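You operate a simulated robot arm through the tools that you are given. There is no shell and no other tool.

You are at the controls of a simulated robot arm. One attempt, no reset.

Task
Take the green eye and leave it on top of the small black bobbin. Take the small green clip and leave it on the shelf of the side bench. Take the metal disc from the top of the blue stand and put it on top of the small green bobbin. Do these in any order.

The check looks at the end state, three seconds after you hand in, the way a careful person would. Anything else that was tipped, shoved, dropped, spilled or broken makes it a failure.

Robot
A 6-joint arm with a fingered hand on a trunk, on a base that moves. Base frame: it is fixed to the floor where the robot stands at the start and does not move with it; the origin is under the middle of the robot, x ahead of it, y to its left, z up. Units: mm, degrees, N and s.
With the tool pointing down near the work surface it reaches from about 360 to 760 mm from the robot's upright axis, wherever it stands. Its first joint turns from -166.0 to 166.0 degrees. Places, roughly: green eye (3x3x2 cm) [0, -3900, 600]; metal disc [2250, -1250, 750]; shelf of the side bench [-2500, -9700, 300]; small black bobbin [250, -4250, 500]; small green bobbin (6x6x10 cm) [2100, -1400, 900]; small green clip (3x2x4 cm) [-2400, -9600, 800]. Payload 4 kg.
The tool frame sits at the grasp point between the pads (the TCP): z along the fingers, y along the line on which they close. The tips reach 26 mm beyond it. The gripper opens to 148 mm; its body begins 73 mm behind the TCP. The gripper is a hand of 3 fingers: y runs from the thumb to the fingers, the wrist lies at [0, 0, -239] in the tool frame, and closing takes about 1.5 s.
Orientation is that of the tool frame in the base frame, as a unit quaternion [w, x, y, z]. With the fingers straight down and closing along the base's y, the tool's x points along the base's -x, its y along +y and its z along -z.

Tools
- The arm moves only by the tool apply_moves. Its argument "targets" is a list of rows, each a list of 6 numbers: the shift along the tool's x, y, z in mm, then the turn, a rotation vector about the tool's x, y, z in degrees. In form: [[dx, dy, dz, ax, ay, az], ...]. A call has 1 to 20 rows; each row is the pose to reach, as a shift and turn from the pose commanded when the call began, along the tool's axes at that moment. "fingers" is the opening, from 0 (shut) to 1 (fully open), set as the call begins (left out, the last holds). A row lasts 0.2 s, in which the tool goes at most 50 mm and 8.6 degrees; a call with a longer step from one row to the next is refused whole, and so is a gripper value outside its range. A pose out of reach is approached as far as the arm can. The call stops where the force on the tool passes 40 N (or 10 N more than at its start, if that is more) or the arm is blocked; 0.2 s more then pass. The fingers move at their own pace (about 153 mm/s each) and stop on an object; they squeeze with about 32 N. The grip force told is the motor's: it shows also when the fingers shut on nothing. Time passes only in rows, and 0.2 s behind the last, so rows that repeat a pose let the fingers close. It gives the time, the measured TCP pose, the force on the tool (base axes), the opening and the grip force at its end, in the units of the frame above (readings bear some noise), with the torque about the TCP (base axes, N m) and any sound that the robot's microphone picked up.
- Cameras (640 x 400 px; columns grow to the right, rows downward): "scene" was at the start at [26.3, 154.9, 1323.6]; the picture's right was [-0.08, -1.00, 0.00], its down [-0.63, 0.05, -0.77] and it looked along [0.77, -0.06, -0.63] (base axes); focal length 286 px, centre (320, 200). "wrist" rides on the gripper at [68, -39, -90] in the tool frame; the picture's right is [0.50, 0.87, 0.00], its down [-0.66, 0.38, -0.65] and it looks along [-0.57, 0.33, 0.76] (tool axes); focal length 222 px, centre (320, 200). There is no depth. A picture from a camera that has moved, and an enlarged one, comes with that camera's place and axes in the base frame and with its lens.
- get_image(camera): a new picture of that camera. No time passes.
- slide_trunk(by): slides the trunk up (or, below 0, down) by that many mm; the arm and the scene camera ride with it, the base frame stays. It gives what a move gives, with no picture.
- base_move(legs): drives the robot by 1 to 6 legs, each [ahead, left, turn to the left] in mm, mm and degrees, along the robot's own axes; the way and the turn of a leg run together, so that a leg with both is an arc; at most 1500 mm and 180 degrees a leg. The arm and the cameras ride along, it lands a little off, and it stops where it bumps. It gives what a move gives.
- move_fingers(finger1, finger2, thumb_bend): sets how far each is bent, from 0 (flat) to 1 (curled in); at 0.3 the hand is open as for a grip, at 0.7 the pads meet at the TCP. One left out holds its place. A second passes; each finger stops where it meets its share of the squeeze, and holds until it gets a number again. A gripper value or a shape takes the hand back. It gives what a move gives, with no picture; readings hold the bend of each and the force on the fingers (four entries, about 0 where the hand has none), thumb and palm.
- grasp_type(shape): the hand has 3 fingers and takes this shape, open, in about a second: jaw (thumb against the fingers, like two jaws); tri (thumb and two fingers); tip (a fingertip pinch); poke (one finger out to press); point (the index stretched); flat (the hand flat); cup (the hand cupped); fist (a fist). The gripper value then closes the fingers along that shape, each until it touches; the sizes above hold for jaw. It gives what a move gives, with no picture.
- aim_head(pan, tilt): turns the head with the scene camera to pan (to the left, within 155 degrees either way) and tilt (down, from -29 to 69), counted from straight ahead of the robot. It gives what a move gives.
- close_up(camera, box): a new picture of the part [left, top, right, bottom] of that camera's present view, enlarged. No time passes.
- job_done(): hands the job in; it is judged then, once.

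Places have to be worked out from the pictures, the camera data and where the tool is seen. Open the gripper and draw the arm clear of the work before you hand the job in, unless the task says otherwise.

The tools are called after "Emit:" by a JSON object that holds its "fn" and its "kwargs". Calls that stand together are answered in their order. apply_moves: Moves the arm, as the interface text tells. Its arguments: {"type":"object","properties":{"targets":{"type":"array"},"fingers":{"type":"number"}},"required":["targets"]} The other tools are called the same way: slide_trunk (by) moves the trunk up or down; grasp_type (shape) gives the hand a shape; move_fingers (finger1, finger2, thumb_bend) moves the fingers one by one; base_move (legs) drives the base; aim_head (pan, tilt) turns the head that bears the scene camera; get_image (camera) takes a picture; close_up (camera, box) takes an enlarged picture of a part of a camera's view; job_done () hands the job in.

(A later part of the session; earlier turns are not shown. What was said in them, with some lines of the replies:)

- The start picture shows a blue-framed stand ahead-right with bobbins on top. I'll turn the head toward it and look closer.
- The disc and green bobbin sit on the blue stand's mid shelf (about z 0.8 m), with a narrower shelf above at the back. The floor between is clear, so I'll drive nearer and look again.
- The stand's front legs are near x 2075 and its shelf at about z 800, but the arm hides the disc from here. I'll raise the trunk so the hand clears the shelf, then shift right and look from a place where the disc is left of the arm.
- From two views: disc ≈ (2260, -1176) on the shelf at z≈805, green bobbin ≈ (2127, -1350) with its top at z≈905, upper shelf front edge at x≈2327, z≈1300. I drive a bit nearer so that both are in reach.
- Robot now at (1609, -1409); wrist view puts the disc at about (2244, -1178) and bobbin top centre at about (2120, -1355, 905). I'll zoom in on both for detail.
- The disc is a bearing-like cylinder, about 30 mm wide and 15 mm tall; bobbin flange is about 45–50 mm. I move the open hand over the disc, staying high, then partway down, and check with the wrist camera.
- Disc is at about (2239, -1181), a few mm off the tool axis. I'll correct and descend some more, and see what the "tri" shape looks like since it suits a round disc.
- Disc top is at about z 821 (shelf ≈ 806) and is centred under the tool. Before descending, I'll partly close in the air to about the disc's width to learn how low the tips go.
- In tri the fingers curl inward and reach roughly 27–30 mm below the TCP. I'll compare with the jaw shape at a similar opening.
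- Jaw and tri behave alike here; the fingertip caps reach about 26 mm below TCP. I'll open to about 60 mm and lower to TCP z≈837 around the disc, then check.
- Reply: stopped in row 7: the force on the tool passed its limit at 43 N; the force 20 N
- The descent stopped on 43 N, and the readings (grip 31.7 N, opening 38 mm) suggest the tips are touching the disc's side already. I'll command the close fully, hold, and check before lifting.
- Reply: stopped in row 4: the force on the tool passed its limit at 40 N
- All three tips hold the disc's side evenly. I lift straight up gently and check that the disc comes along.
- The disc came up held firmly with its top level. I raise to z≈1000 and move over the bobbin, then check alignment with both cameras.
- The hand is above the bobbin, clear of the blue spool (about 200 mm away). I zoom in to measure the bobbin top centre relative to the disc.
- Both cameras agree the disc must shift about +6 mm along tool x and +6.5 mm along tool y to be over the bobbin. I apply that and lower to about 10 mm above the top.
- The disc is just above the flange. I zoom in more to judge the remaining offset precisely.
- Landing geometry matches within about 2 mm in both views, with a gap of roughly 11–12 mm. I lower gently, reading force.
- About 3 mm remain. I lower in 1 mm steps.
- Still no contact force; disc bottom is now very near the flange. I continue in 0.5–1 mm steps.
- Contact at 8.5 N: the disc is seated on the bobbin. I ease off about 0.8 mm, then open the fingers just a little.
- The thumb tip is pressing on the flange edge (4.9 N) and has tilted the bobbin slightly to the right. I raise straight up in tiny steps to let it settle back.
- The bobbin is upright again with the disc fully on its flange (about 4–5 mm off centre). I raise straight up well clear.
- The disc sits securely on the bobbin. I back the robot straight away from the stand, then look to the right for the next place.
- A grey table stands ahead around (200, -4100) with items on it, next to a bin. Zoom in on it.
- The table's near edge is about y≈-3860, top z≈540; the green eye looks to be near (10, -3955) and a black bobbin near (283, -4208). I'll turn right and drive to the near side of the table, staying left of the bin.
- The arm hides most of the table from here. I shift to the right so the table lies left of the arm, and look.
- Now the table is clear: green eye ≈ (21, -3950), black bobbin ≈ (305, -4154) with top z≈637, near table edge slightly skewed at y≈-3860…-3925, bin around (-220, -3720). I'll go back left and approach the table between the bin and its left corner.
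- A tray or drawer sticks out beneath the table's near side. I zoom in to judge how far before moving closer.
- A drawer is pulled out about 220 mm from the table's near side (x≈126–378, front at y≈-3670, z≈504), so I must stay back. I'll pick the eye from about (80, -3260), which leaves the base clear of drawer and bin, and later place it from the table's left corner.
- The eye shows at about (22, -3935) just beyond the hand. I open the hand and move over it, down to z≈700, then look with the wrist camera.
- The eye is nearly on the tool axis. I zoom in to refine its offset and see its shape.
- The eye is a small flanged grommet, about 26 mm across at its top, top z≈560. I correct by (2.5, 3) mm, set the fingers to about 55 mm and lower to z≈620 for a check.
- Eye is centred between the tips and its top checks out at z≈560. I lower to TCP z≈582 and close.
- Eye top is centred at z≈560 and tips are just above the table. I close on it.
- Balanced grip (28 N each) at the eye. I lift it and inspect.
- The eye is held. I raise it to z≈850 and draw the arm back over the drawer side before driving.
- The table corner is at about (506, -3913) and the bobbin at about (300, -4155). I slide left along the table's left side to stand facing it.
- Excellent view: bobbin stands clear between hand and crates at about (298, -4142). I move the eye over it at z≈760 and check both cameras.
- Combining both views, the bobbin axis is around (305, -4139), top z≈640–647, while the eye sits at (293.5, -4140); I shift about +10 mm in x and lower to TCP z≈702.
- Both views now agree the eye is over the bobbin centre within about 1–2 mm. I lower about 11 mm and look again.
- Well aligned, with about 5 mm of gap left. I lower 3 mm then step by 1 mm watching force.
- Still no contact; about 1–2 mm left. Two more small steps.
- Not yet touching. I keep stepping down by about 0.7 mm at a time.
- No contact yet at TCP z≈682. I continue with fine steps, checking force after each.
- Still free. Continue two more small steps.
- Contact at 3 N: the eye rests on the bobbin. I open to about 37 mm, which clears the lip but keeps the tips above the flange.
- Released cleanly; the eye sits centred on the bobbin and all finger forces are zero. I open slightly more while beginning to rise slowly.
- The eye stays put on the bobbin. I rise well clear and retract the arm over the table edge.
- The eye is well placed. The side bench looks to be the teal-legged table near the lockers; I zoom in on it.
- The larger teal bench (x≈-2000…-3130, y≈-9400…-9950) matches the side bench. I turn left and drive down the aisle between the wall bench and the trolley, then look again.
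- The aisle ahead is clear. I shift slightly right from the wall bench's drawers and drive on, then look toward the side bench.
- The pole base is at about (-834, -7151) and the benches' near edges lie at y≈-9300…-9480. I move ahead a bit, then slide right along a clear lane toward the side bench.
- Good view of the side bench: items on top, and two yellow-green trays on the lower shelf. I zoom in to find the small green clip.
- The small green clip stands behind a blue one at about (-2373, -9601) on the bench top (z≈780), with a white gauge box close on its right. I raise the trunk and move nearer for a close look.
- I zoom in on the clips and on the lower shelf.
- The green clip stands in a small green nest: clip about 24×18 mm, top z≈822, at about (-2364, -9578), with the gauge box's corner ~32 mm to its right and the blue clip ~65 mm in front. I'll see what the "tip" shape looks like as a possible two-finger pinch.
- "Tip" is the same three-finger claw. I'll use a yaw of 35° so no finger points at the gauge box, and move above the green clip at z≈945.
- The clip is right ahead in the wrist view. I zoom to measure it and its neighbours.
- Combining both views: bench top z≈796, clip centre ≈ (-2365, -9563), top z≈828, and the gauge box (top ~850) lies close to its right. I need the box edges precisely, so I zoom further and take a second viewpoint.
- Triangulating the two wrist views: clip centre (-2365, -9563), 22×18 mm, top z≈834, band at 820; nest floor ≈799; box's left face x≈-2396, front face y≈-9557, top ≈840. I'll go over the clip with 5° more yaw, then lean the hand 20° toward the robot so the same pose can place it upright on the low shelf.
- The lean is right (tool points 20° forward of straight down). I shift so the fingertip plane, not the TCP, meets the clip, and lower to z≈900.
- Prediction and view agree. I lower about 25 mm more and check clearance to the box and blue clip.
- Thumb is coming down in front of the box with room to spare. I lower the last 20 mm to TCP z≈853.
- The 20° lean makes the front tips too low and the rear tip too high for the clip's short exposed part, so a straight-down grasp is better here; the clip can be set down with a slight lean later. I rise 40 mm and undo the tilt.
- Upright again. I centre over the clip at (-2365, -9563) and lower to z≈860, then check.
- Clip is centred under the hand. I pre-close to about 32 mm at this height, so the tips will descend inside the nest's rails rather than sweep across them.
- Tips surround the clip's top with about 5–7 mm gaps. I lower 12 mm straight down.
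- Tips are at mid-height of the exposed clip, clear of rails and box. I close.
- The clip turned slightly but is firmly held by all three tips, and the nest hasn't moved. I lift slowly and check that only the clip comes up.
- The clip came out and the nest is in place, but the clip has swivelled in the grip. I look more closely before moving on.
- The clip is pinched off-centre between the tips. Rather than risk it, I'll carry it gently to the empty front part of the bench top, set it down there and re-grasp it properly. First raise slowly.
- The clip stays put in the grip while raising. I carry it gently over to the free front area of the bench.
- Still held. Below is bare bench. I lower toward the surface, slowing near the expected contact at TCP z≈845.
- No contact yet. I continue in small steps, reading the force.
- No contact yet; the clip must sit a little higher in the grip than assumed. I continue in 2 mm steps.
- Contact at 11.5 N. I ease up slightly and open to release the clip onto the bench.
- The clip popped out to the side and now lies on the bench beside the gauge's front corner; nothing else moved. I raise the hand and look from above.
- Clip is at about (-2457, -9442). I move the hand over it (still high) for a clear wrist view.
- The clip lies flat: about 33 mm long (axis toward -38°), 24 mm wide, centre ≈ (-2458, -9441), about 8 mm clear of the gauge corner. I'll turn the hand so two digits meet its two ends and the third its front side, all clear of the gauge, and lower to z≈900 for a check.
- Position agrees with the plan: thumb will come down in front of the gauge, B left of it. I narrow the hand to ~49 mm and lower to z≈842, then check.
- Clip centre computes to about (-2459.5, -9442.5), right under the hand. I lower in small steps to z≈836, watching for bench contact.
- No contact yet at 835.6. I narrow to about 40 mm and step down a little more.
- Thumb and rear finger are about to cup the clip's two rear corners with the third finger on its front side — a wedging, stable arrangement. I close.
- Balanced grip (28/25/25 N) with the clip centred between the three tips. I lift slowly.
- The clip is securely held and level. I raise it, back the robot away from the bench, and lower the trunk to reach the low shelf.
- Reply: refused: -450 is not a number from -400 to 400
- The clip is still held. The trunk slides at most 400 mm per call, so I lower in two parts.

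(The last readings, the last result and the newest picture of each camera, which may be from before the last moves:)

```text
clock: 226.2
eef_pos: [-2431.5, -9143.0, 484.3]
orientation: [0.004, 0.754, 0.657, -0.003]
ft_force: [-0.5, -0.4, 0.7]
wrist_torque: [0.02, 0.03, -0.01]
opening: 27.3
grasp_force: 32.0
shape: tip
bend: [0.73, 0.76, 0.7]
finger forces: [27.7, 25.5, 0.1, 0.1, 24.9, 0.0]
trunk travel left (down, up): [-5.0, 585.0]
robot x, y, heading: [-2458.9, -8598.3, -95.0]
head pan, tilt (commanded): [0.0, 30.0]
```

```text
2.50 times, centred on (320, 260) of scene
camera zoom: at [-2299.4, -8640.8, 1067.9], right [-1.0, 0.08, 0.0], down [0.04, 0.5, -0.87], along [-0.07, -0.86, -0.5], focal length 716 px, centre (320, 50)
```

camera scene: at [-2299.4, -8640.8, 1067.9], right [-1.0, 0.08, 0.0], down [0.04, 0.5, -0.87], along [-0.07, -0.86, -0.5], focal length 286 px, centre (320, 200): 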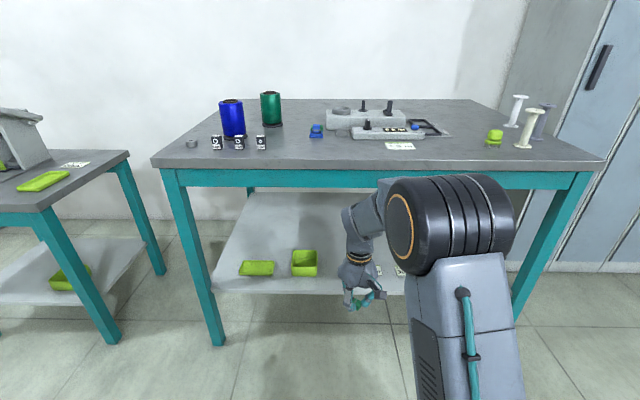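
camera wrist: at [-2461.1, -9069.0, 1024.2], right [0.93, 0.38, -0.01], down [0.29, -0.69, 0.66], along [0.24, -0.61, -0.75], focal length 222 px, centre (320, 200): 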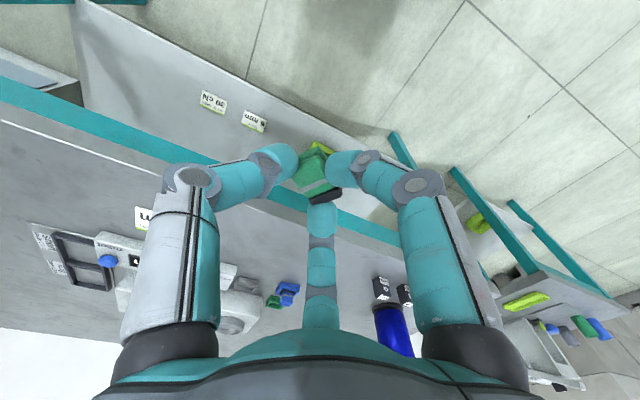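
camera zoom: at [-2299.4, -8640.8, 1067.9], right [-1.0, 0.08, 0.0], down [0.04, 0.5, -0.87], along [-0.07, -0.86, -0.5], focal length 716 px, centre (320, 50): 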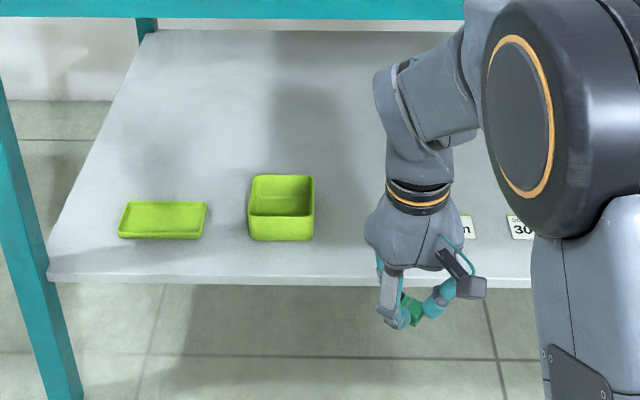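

Good view of the low shelf (z≈285–295, front edge y≈-9333); the gap between the green box (x≥-2354) and the card (x≤-2555) is free, so I'll set the clip at about (-2450, -9370). I drive ahead 125 mm, then lower and lean the hand 10° before reaching in.

Emit:
{"fn": "base_move", "kwargs": {"legs": [[125, 0, 0]]}}

Emit:
{"fn": "get_image", "kwargs": {"camera": "scene"}}

Emit:
{"fn": "get_image", "kwargs": {"camera": "wrist"}}

```text
clock: 227.4
eef_pos: [-2441.5, -9267.2, 484.7]
orientation: [0.004, 0.754, 0.657, -0.005]
ft_force: [0.8, 0.0, -0.8]
wrist_torque: [0.02, -0.01, -0.01]
opening: 27.3
grasp_force: 31.5
shape: tip
bend: [0.73, 0.76, 0.7]
finger forces: [27.7, 25.6, 0.0, 0.0, 25.0, 0.1]
trunk travel left (down, up): [-5.0, 585.0]
robot x, y, heading: [-2469.7, -8724.5, -94.6]
head pan, tilt (commanded): [0.0, 30.0]
```

```text
taken
camera scene: at [-2309.6, -8765.9, 1068.0], right [-1.0, 0.08, 0.0], down [0.04, 0.5, -0.87], along [-0.07, -0.86, -0.5], focal length 286 px, centre (320, 200)
```

scene: 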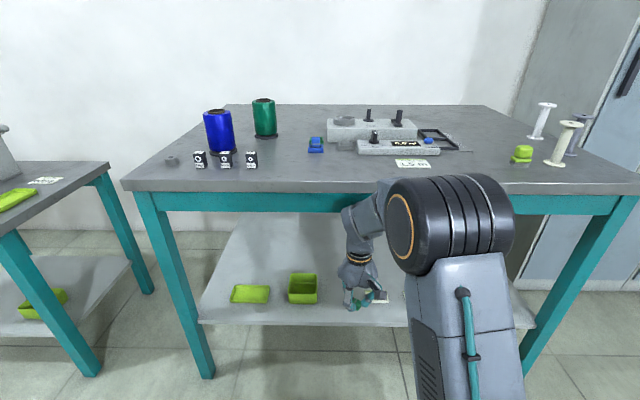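

```text
taken
camera wrist: at [-2471.3, -9194.1, 574.2], right [0.93, 0.38, -0.01], down [0.29, -0.69, 0.66], along [0.24, -0.61, -0.75], focal length 222 px, centre (320, 200)
```

wrist: 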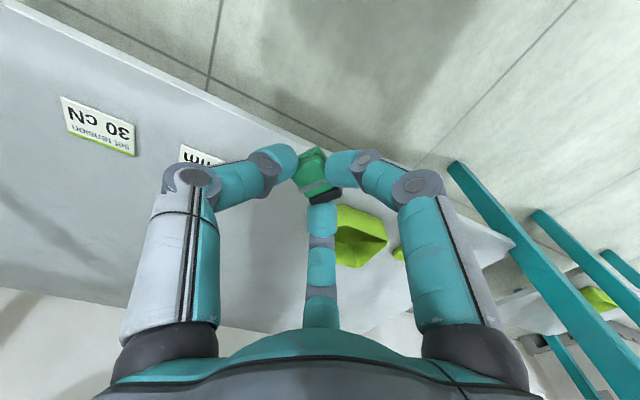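

The wrist is right beside the bench edge now, so I lower straight down first to get beneath the apron level, then lean the hand back 10°.

Emit:
{"fn": "apply_moves", "kwargs": {"targets": [[8, 0, 20, 0, 0, 0], [15, 0, 45, 0, 0, 0], [15, 0, 70, 0, 0, 0], [15, 0, 95, 0, 0, 0], [15, 0, 95, 0, 0, 0]]}}

Emit:
{"fn": "get_image", "kwargs": {"camera": "scene"}}

Emit:
{"fn": "close_up", "kwargs": {"camera": "scene", "box": [240, 190, 440, 330]}}

```text
clock: 228.6
eef_pos: [-2440.0, -9252.9, 389.4]
orientation: [0.004, 0.754, 0.657, -0.004]
ft_force: [-0.4, -0.6, -0.8]
wrist_torque: [0.0, -0.01, 0.02]
opening: 26.9
grasp_force: 31.6
shape: tip
bend: [0.73, 0.76, 0.7]
finger forces: [27.5, 25.3, 0.0, 0.1, 24.9, 0.0]
trunk travel left (down, up): [-5.0, 585.0]
robot x, y, heading: [-2476.8, -8724.6, -94.8]
head pan, tilt (commanded): [0.0, 30.0]
```

```text
taken
camera scene: at [-2309.6, -8765.9, 1068.0], right [-1.0, 0.08, 0.0], down [0.04, 0.5, -0.87], along [-0.07, -0.86, -0.5], focal length 286 px, centre (320, 200)
```

scene: 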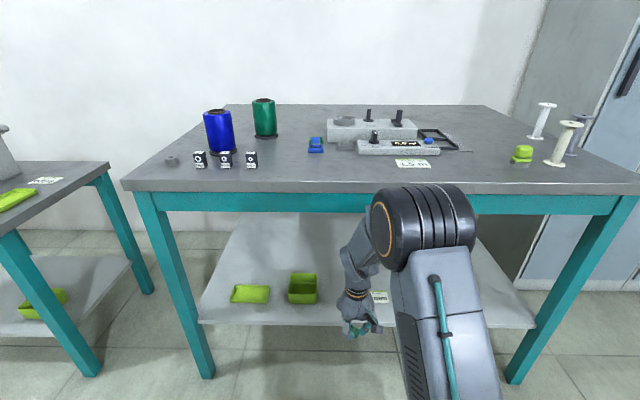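

```text
2.86 times, centred on (340, 260) of scene
camera zoom: at [-2309.6, -8765.9, 1068.0], right [-1.0, 0.08, 0.0], down [0.04, 0.5, -0.87], along [-0.07, -0.86, -0.5], focal length 818 px, centre (263, 29)
```

zoom: 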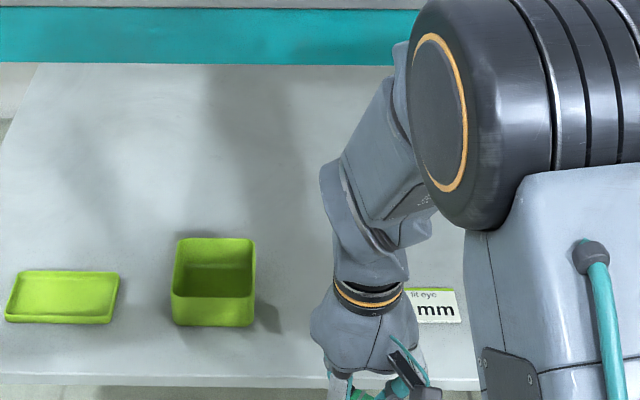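

Clear beneath the apron. I lean the hand 10° toward the robot, then reach in over the shelf at a safe height.

Emit:
{"fn": "apply_moves", "kwargs": {"targets": [[0, 0, 0, -0.27, -5, 0], [0, 0, 0, -0.53, -10, 0], [-22, 1, 2, -0.53, -10, 0], [-44, 2, 4, -0.53, -10, 0], [-66, 3, 6, -0.53, -10, 0], [-88, 4.4, 8, -0.53, -10, 0], [-109, 5.5, 10, -0.53, -10, 0], [-109, 5.5, 10, -0.53, -10, 0]]}}

Emit:
{"fn": "get_image", "kwargs": {"camera": "scene"}}

Emit:
{"fn": "get_image", "kwargs": {"camera": "wrist"}}

Emit:
{"fn": "close_up", "kwargs": {"camera": "scene", "box": [280, 220, 400, 340]}}

```text
clock: 230.4
eef_pos: [-2450.3, -9362.8, 381.2]
orientation: [0.064, 0.75, 0.654, -0.066]
ft_force: [-0.6, -0.1, 0.2]
wrist_torque: [0.0, -0.02, 0.0]
opening: 26.6
grasp_force: 32.3
shape: tip
bend: [0.73, 0.76, 0.7]
finger forces: [27.1, 25.2, 0.0, 0.1, 25.1, 0.0]
trunk travel left (down, up): [-5.0, 585.0]
robot x, y, heading: [-2468.4, -8727.7, -94.4]
head pan, tilt (commanded): [0.0, 30.0]
```

```text
taken
camera scene: at [-2309.6, -8765.9, 1068.0], right [-1.0, 0.08, 0.0], down [0.04, 0.5, -0.87], along [-0.07, -0.86, -0.5], focal length 286 px, centre (320, 200)
```

scene: 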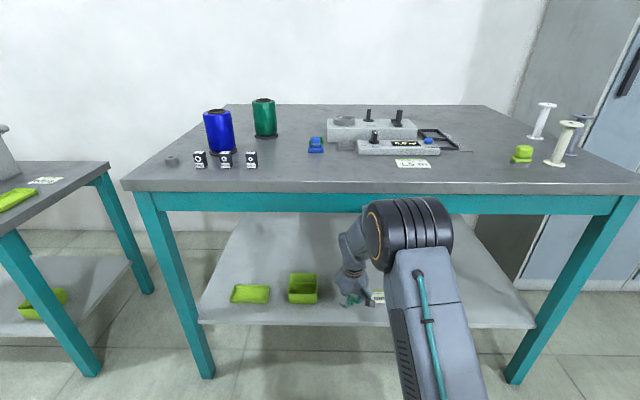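

```text
taken
camera wrist: at [-2477.9, -9274.5, 457.1], right [0.93, 0.37, -0.08], down [0.3, -0.57, 0.77], along [0.23, -0.73, -0.64], focal length 222 px, centre (320, 200)
```

wrist: 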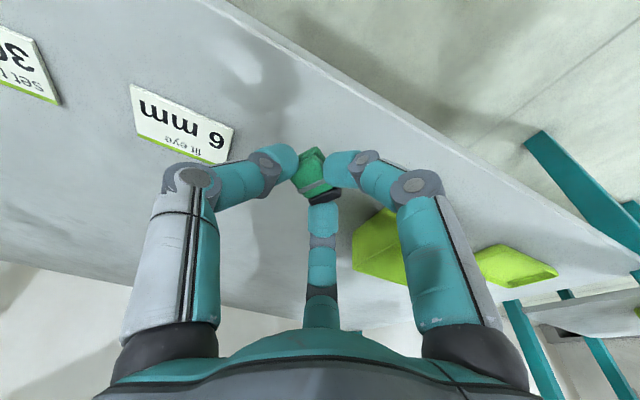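

```text
3.33 times, centred on (340, 280) of scene
camera zoom: at [-2309.6, -8765.9, 1068.0], right [-1.0, 0.08, 0.0], down [0.04, 0.5, -0.87], along [-0.07, -0.86, -0.5], focal length 954 px, centre (253, -67)
```

zoom: 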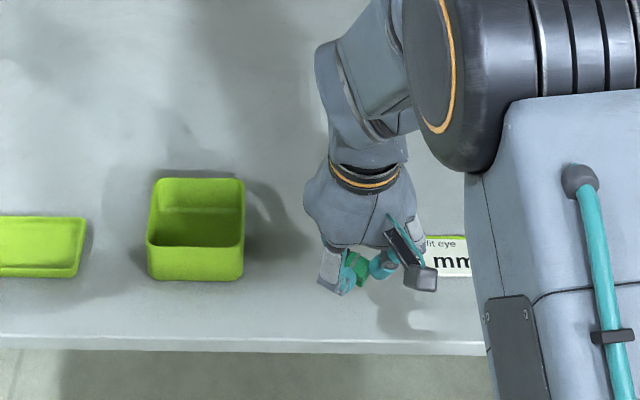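

The clip hangs about 34 mm inside the shelf's front edge, clear of box and card. I lower to z≈345, then in small steps until contact.

Emit:
{"fn": "apply_moves", "kwargs": {"targets": [[2.2, -0.1, 11.8, 0, 0, 0], [4.4, -0.2, 23.5, 0, 0, 0], [6.4, -0.3, 34.3, 0, 0, 0], [6.4, -0.3, 34.3, 0, 0, 0]]}}

Emit:
{"fn": "close_up", "kwargs": {"camera": "scene", "box": [310, 270, 390, 330]}}

Emit:
{"fn": "close_up", "kwargs": {"camera": "wrist", "box": [240, 110, 400, 240]}}

```text
clock: 231.4
eef_pos: [-2450.1, -9362.7, 344.0]
orientation: [0.064, 0.751, 0.654, -0.067]
ft_force: [-0.2, 0.0, 0.1]
wrist_torque: [0.05, 0.0, -0.02]
opening: 26.6
grasp_force: 31.6
shape: tip
bend: [0.73, 0.76, 0.7]
finger forces: [27.2, 25.2, 0.0, 0.0, 25.0, 0.1]
trunk travel left (down, up): [-5.0, 585.0]
robot x, y, heading: [-2470.7, -8718.7, -95.1]
head pan, tilt (commanded): [0.0, 30.0]
```

```text
6.67 times, centred on (350, 300) of scene
camera zoom: at [-2309.6, -8765.9, 1068.0], right [-1.0, 0.08, 0.0], down [0.04, 0.5, -0.87], along [-0.07, -0.86, -0.5], focal length 1909 px, centre (120, -467)
```

zoom: 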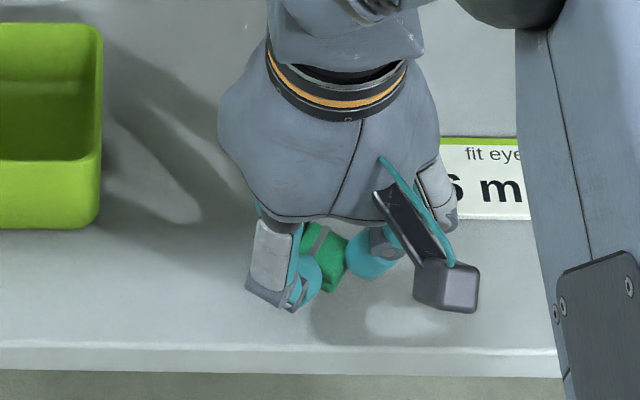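

```text
3.08 times, centred on (320, 175) of wrist
camera zoom: at [-2477.8, -9274.3, 421.1], right [0.93, 0.37, -0.08], down [0.3, -0.57, 0.77], along [0.23, -0.73, -0.64], focal length 684 px, centre (320, 277)
```

zoom: 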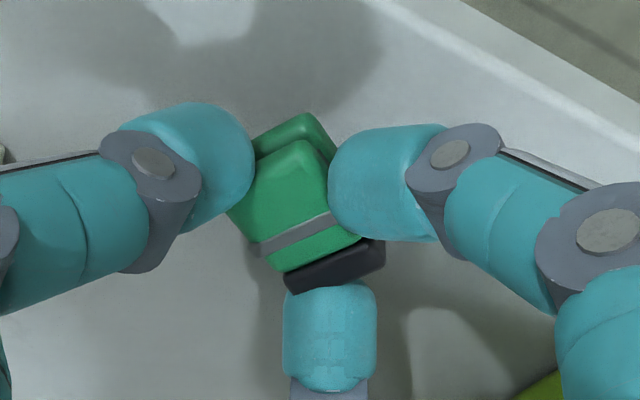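

Well above bare shelf, clip steady. I step down carefully watching force.

Emit:
{"fn": "apply_moves", "kwargs": {"targets": [[0.4, 0, 2, 0, 0, 0], [0.7, 0, 4, 0, 0, 0], [0.7, 0, 4, 0, 0, 0]]}}

Emit:
{"fn": "apply_moves", "kwargs": {"targets": [[0.2, 0, 1.2, 0, 0, 0], [0.4, 0, 2.4, 0, 0, 0], [0.4, 0, 2.4, 0, 0, 0]]}}

Emit:
{"fn": "apply_moves", "kwargs": {"targets": [[0.2, 0, 1.0, 0, 0, 0], [0.4, 0, 2.0, 0, 0, 0], [0.4, 0, 2.0, 0, 0, 0]]}}

Emit:
{"fn": "close_up", "kwargs": {"camera": "scene", "box": [310, 270, 390, 330]}}

```text
clock: 232.2
eef_pos: [-2448.6, -9362.5, 340.3]
orientation: [0.064, 0.75, 0.654, -0.067]
ft_force: [-0.7, -0.5, -0.1]
wrist_torque: [-0.01, -0.03, 0.01]
opening: 26.8
grasp_force: 31.7
shape: tip
bend: [0.73, 0.76, 0.7]
finger forces: [27.0, 25.2, 0.0, 0.0, 25.0, 0.0]
trunk travel left (down, up): [-5.0, 585.0]
robot x, y, heading: [-2467.0, -8721.6, -94.6]
head pan, tilt (commanded): [0.0, 30.0]
```

```text
clock: 233.0
eef_pos: [-2449.1, -9362.3, 339.1]
orientation: [0.063, 0.751, 0.654, -0.067]
ft_force: [-0.4, 0.8, 0.6]
wrist_torque: [-0.01, 0.03, -0.03]
opening: 26.8
grasp_force: 32.1
shape: tip
bend: [0.73, 0.76, 0.7]
finger forces: [27.1, 25.2, 0.0, 0.0, 24.9, 0.0]
trunk travel left (down, up): [-5.0, 585.0]
robot x, y, heading: [-2468.2, -8724.9, -94.6]
head pan, tilt (commanded): [0.0, 30.0]
```

```text
clock: 233.8
eef_pos: [-2450.6, -9363.4, 336.5]
orientation: [0.064, 0.751, 0.654, -0.067]
ft_force: [-0.3, 0.1, -0.5]
wrist_torque: [0.01, -0.03, 0.0]
opening: 26.6
grasp_force: 32.7
shape: tip
bend: [0.73, 0.76, 0.7]
finger forces: [27.1, 25.2, 0.0, 0.0, 25.0, 0.0]
trunk travel left (down, up): [-5.0, 585.0]
robot x, y, heading: [-2466.7, -8724.9, -94.5]
head pan, tilt (commanded): [0.0, 30.0]
```

```text
6.67 times, centred on (350, 300) of scene
camera zoom: at [-2309.6, -8765.9, 1068.0], right [-1.0, 0.08, 0.0], down [0.04, 0.5, -0.87], along [-0.07, -0.86, -0.5], focal length 1909 px, centre (120, -467)
```

zoom: 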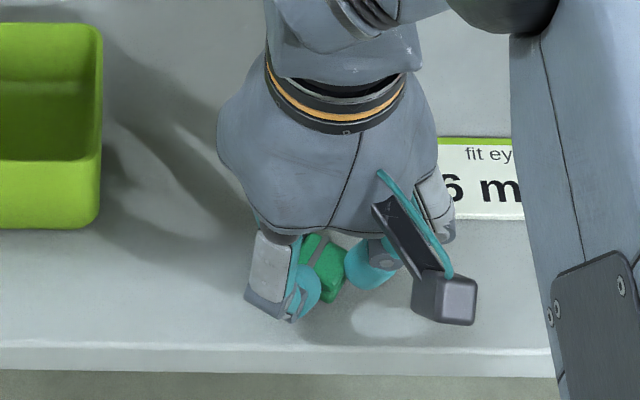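

No contact yet at 336. Continue down.

Emit:
{"fn": "apply_moves", "kwargs": {"targets": [[0.2, 0, 1.0, 0, 0, 0], [0.4, 0, 2.0, 0, 0, 0], [0.4, 0, 2.0, 0, 0, 0]]}}

Emit:
{"fn": "apply_moves", "kwargs": {"targets": [[0.2, 0, 1.0, 0, 0, 0], [0.4, 0, 2.0, 0, 0, 0], [0.4, 0, 2.0, 0, 0, 0]]}}

Emit:
{"fn": "apply_moves", "kwargs": {"targets": [[0.2, 0, 1.0, 0, 0, 0], [0.4, 0, 2.0, 0, 0, 0], [0.4, 0, 2.0, 0, 0, 0]]}}

```text
clock: 234.6
eef_pos: [-2450.2, -9361.7, 335.1]
orientation: [0.064, 0.751, 0.654, -0.067]
ft_force: [-0.9, 0.5, -0.3]
wrist_torque: [0.01, -0.01, 0.01]
opening: 26.8
grasp_force: 31.7
shape: tip
bend: [0.73, 0.76, 0.7]
finger forces: [27.2, 25.1, 0.0, 0.1, 25.1, 0.0]
trunk travel left (down, up): [-5.0, 585.0]
robot x, y, heading: [-2467.4, -8723.5, -94.5]
head pan, tilt (commanded): [0.0, 30.0]
```

```text
clock: 235.4
eef_pos: [-2449.1, -9362.6, 333.5]
orientation: [0.066, 0.75, 0.654, -0.067]
ft_force: [0.3, -1.8, 6.5]
wrist_torque: [-0.03, 0.11, 0.04]
opening: 27.4
grasp_force: 32.1
shape: tip
bend: [0.74, 0.76, 0.7]
finger forces: [29.2, 26.0, 0.0, 0.0, 24.8, 0.0]
trunk travel left (down, up): [-5.0, 585.0]
robot x, y, heading: [-2466.9, -8723.5, -94.8]
head pan, tilt (commanded): [0.0, 30.0]
```

```text
clock: 236.2
eef_pos: [-2450.3, -9363.7, 332.2]
orientation: [0.064, 0.75, 0.655, -0.068]
ft_force: [0.5, -3.7, 12.0]
wrist_torque: [0.0, 0.1, 0.02]
opening: 27.7
grasp_force: 31.9
shape: tip
bend: [0.75, 0.76, 0.69]
finger forces: [30.4, 28.4, 0.0, 0.0, 25.7, 0.0]
trunk travel left (down, up): [-5.0, 585.0]
robot x, y, heading: [-2469.0, -8726.1, -94.5]
head pan, tilt (commanded): [0.0, 30.0]
```

Contact at about 333 (12 N). I ease up 1.2 mm, then loosen the grip in small increments so the clip isn't flicked.

Emit:
{"fn": "apply_moves", "kwargs": {"targets": [[-0.2, 0, -1.2, 0, 0, 0], [-0.2, 0, -1.2, 0, 0, 0]]}}

Emit:
{"fn": "apply_moves", "kwargs": {"targets": [[0, 0, 0, 0, 0, 0], [0, 0, 0, 0, 0, 0]], "fingers": 0.18}}

Emit:
{"fn": "close_up", "kwargs": {"camera": "wrist", "box": [240, 110, 400, 240]}}

```text
clock: 236.8
eef_pos: [-2449.7, -9363.2, 332.1]
orientation: [0.064, 0.751, 0.654, -0.067]
ft_force: [0.3, -3.0, 8.7]
wrist_torque: [-0.01, 0.09, 0.0]
opening: 27.4
grasp_force: 32.0
shape: tip
bend: [0.75, 0.76, 0.7]
finger forces: [29.8, 27.9, 0.1, 0.0, 26.1, 0.0]
trunk travel left (down, up): [-5.0, 585.0]
robot x, y, heading: [-2466.2, -8724.1, -94.4]
head pan, tilt (commanded): [0.0, 30.0]
```

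```text
clock: 237.4
eef_pos: [-2450.0, -9361.8, 331.4]
orientation: [0.063, 0.75, 0.655, -0.066]
ft_force: [0.4, -1.0, 0.1]
wrist_torque: [-0.02, -0.01, 0.0]
opening: 27.5
grasp_force: 0.1
shape: tip
bend: [0.75, 0.74, 0.7]
finger forces: [0.1, 1.5, 0.0, 0.0, 1.5, 0.0]
trunk travel left (down, up): [-5.0, 585.0]
robot x, y, heading: [-2473.0, -8722.5, -94.9]
head pan, tilt (commanded): [0.0, 30.0]
```

```text
3.08 times, centred on (320, 175) of wrist
camera zoom: at [-2477.4, -9274.0, 407.5], right [0.93, 0.37, -0.08], down [0.3, -0.57, 0.77], along [0.23, -0.73, -0.64], focal length 684 px, centre (320, 277)
```

zoom: 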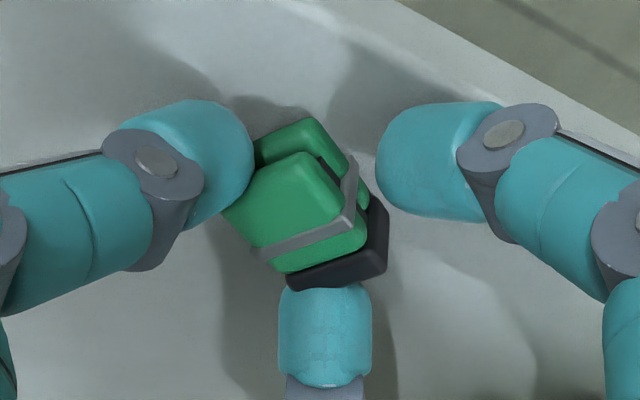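

Grip force is gone and the clip has settled; thumb and rear finger just touch it (1.5 N). I open a bit further.

Emit:
{"fn": "apply_moves", "kwargs": {"targets": [[0, 0, 0, 0, 0, 0], [-0.1, 0, -0.6, 0, 0, 0]], "fingers": 0.21}}

Emit:
{"fn": "apply_moves", "kwargs": {"targets": [[0, 0, 0, 0, 0, 0], [-0.2, 0, -1, 0, 0, 0]], "fingers": 0.26}}

Emit:
{"fn": "close_up", "kwargs": {"camera": "wrist", "box": [240, 110, 400, 240]}}

Emit:
{"fn": "close_up", "kwargs": {"camera": "scene", "box": [310, 270, 390, 330]}}

```text
clock: 238.0
eef_pos: [-2448.6, -9363.5, 332.7]
orientation: [0.064, 0.75, 0.655, -0.067]
ft_force: [1.1, 0.2, -0.2]
wrist_torque: [-0.01, 0.01, 0.03]
opening: 30.9
grasp_force: 0.0
shape: tip
bend: [0.75, 0.75, 0.7]
finger forces: [0.1, 0.6, 0.1, 0.0, 0.6, 0.0]
trunk travel left (down, up): [-5.0, 585.0]
robot x, y, heading: [-2470.5, -8723.6, -94.9]
head pan, tilt (commanded): [0.0, 30.0]
```

```text
clock: 238.6
eef_pos: [-2449.1, -9362.9, 334.4]
orientation: [0.064, 0.751, 0.654, -0.067]
ft_force: [0.0, -0.3, 0.0]
wrist_torque: [0.02, -0.03, -0.02]
opening: 38.0
grasp_force: 0.1
shape: tip
bend: [0.76, 0.76, 0.7]
finger forces: [0.0, 0.0, 0.1, 0.0, 0.1, 0.1]
trunk travel left (down, up): [-5.0, 585.0]
robot x, y, heading: [-2465.7, -8724.6, -94.5]
head pan, tilt (commanded): [0.0, 30.0]
```

```text
3.08 times, centred on (320, 175) of wrist
camera zoom: at [-2477.5, -9274.7, 409.9], right [0.93, 0.37, -0.08], down [0.3, -0.57, 0.77], along [0.23, -0.73, -0.64], focal length 684 px, centre (320, 277)
```

zoom: 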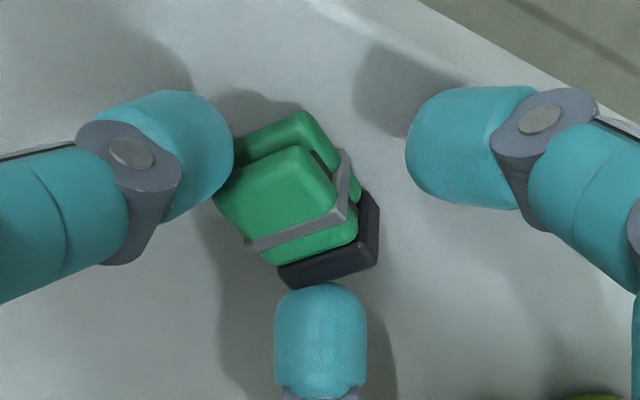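

```text
6.67 times, centred on (350, 300) of scene
camera zoom: at [-2309.6, -8765.9, 1068.0], right [-1.0, 0.08, 0.0], down [0.04, 0.5, -0.87], along [-0.07, -0.86, -0.5], focal length 1909 px, centre (120, -467)
```

zoom: 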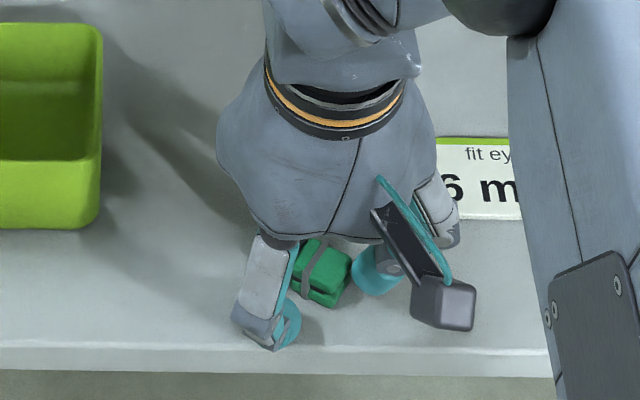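

The clip rests on the shelf with zero contact force. I open more and rise straight up, then withdraw.

Emit:
{"fn": "apply_moves", "kwargs": {"targets": [[0, 0, 0, 0, 0, 0], [-0.4, 0, -2, 0, 0, 0], [-0.9, 0, -5, 0, 0, 0], [-1.8, 0.1, -10, 0, 0, 0], [-3.7, 0.2, -20, 0, 0, 0], [-6.4, 0.3, -34, 0, 0, 0], [-9.2, 0.5, -49, 0, 0, 0]], "fingers": 0.32}}

Emit:
{"fn": "close_up", "kwargs": {"camera": "scene", "box": [310, 270, 390, 330]}}

Emit:
{"fn": "get_image", "kwargs": {"camera": "wrist"}}

```text
clock: 240.2
eef_pos: [-2450.0, -9363.4, 383.6]
orientation: [0.063, 0.751, 0.654, -0.068]
ft_force: [0.2, 0.0, -0.4]
wrist_torque: [0.03, 0.01, 0.01]
opening: 47.1
grasp_force: 0.1
shape: tip
bend: [0.77, 0.77, 0.7]
finger forces: [0.0, 0.0, 0.0, 0.1, 0.0, 0.0]
trunk travel left (down, up): [-5.0, 585.0]
robot x, y, heading: [-2465.6, -8720.1, -94.8]
head pan, tilt (commanded): [0.0, 30.0]
```

```text
6.67 times, centred on (350, 300) of scene
camera zoom: at [-2309.6, -8766.0, 1067.9], right [-1.0, 0.08, 0.0], down [0.04, 0.5, -0.87], along [-0.07, -0.86, -0.5], focal length 1909 px, centre (120, -467)
```

zoom: 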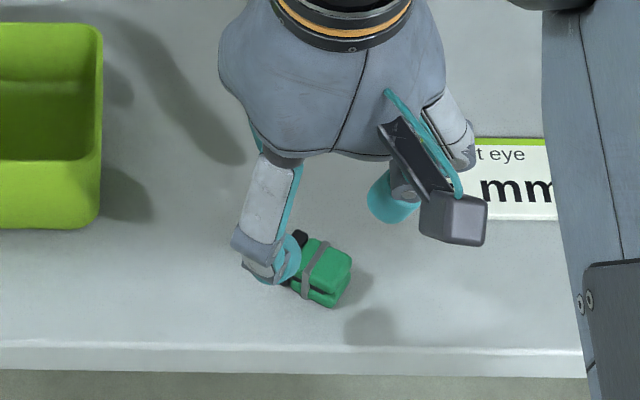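

```text
taken
camera wrist: at [-2477.3, -9274.6, 459.5], right [0.93, 0.37, -0.08], down [0.3, -0.57, 0.77], along [0.23, -0.73, -0.64], focal length 222 px, centre (320, 200)
```

wrist: 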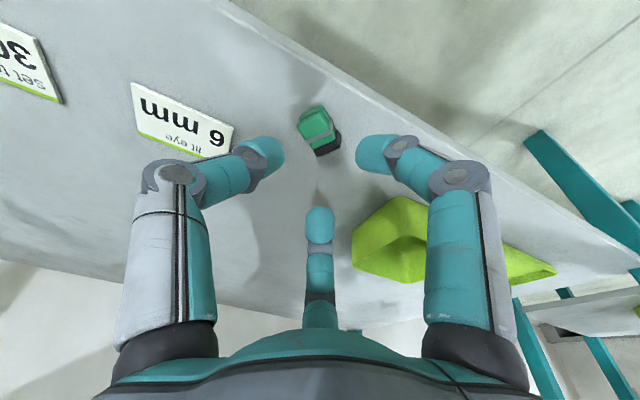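

The clip lies flat on the shelf, clear of everything. I withdraw the hand back out from under the bench.

Emit:
{"fn": "apply_moves", "kwargs": {"targets": [[21, -1, -5, 0, 0, 0], [43, -2, -10, 0, 0, 0], [64, -3, -15, 0, 0, 0], [86, -4, -20, 0, 0, 0], [107, -5, -25, 0, 0, 0], [128, -6, -30, 0, 0, 0]]}}

Emit:
{"fn": "base_move", "kwargs": {"legs": [[-350, 0, 0]]}}

Emit:
{"fn": "get_image", "kwargs": {"camera": "scene"}}

Emit:
{"fn": "close_up", "kwargs": {"camera": "scene", "box": [260, 130, 420, 290]}}

```text
clock: 241.6
eef_pos: [-2437.1, -9232.0, 390.3]
orientation: [0.064, 0.751, 0.654, -0.067]
ft_force: [-0.3, -0.3, -0.5]
wrist_torque: [0.02, 0.02, -0.02]
opening: 46.9
grasp_force: 0.1
shape: tip
bend: [0.77, 0.77, 0.7]
finger forces: [0.0, 0.0, 0.0, 0.0, 0.0, 0.0]
trunk travel left (down, up): [-5.0, 585.0]
robot x, y, heading: [-2467.1, -8718.2, -94.6]
head pan, tilt (commanded): [0.0, 30.0]
```

```text
clock: 243.9
eef_pos: [-2409.7, -8885.4, 390.5]
orientation: [0.063, 0.751, 0.653, -0.066]
ft_force: [-0.2, -0.3, -0.6]
wrist_torque: [-0.02, 0.01, -0.01]
opening: 47.0
grasp_force: 0.1
shape: tip
bend: [0.77, 0.77, 0.7]
finger forces: [0.0, 0.0, 0.1, 0.0, 0.0, 0.0]
trunk travel left (down, up): [-5.0, 585.0]
robot x, y, heading: [-2441.7, -8376.9, -94.8]
head pan, tilt (commanded): [0.0, 30.0]
```

```text
taken
camera scene: at [-2280.9, -8418.1, 1068.0], right [-1.0, 0.08, 0.0], down [0.04, 0.5, -0.87], along [-0.07, -0.86, -0.5], focal length 286 px, centre (320, 200)
```

scene: 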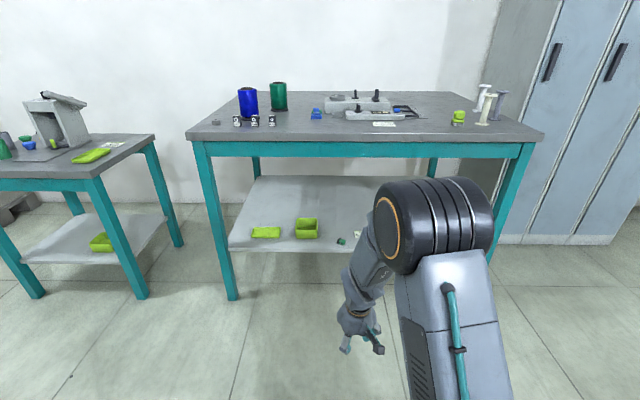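

```text
2.50 times, centred on (340, 210) of scene
camera zoom: at [-2280.9, -8418.1, 1068.0], right [-1.0, 0.08, 0.0], down [0.04, 0.5, -0.87], along [-0.07, -0.86, -0.5], focal length 716 px, centre (270, 175)
```

zoom: 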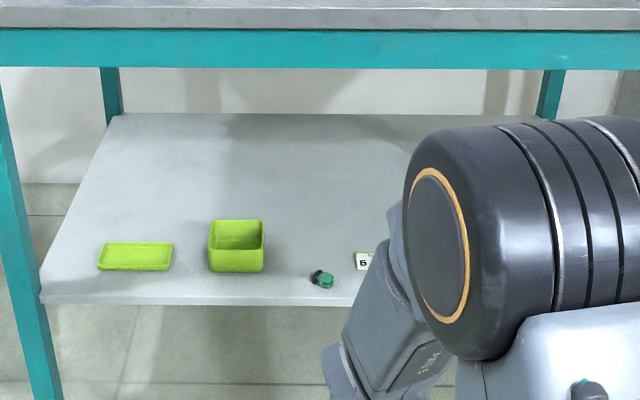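

The clip rests on the side bench's shelf. I open the hand fully in free space and take a last look at the bench top.

Emit:
{"fn": "apply_moves", "kwargs": {"targets": [[0, 0, -20, 0, 0, 0], [0, 0, -40, 0, 0, 0], [0, 0, -60, 0, 0, 0], [0, 0, -60, 0, 0, 0], [0, 0, -60, 0, 0, 0], [0, 0, -60, 0, 0, 0]], "fingers": 1.0}}

Emit:
{"fn": "close_up", "kwargs": {"camera": "scene", "box": [190, 70, 550, 250]}}

Emit:
{"fn": "close_up", "kwargs": {"camera": "scene", "box": [320, 225, 376, 255]}}

```text
clock: 245.3
eef_pos: [-2409.8, -8873.2, 449.0]
orientation: [0.063, 0.752, 0.653, -0.067]
ft_force: [-0.7, 0.3, 0.1]
wrist_torque: [0.01, 0.04, 0.02]
opening: 147.8
grasp_force: 0.0
shape: tip
bend: [0.3, 0.3, 0.3]
finger forces: [0.0, 0.0, 0.1, 0.0, 0.0, 0.1]
trunk travel left (down, up): [-5.0, 585.0]
robot x, y, heading: [-2438.5, -8376.6, -94.9]
head pan, tilt (commanded): [0.0, 30.0]
```

```text
1.78 times, centred on (370, 160) of scene
camera zoom: at [-2280.9, -8418.1, 1068.0], right [-1.0, 0.08, 0.0], down [0.04, 0.5, -0.87], along [-0.07, -0.86, -0.5], focal length 509 px, centre (231, 271)
```

zoom: 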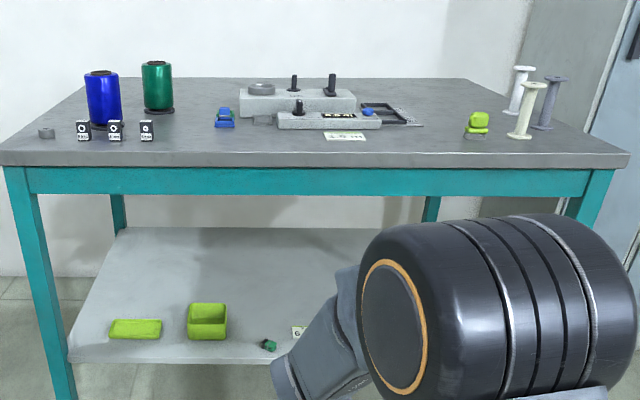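

```text
11.43 times, centred on (348, 240) of scene
camera zoom: at [-2280.9, -8418.1, 1068.0], right [-1.0, 0.08, 0.0], down [0.04, 0.5, -0.87], along [-0.07, -0.86, -0.5], focal length 3272 px, centre (0, -257)
```

zoom: 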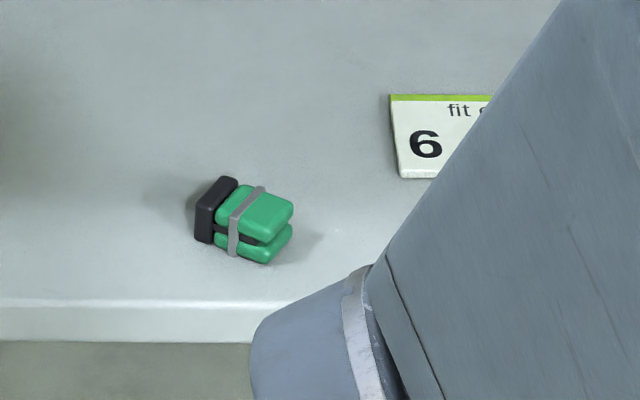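

The clip lies on the shelf and the bench top looks undisturbed. The disc was on the green bobbin and the eye on the black bobbin when I last saw them. The hand is open and clear, so I hand in.

Emit:
{"fn": "job_done", "kwargs": {}}

```text
The job is handed in.
```

All three items are in place and the job is handed in; I don't have the check's result.

- **Metal disc:** it sits on top of the small green bobbin, about 4–5 mm off centre but fully on the flange. While releasing it, the thumb briefly tilted the bobbin. It settled upright again and its base didn't move.
- **Green eye:** it stands centred on top of the small black bobbin.
- **Small green clip:** it lies on its side on the lower shelf of the side bench. It started upright in a nest on the bench top. My first grip twisted it, so I set it down on the bench top, where it slipped from the fingers and landed on its side. I then picked it up again and placed it on the shelf.

My last look at the side bench showed nothing else moved. I didn't drive back to re-check the disc and the eye, but both were steady when I left them.
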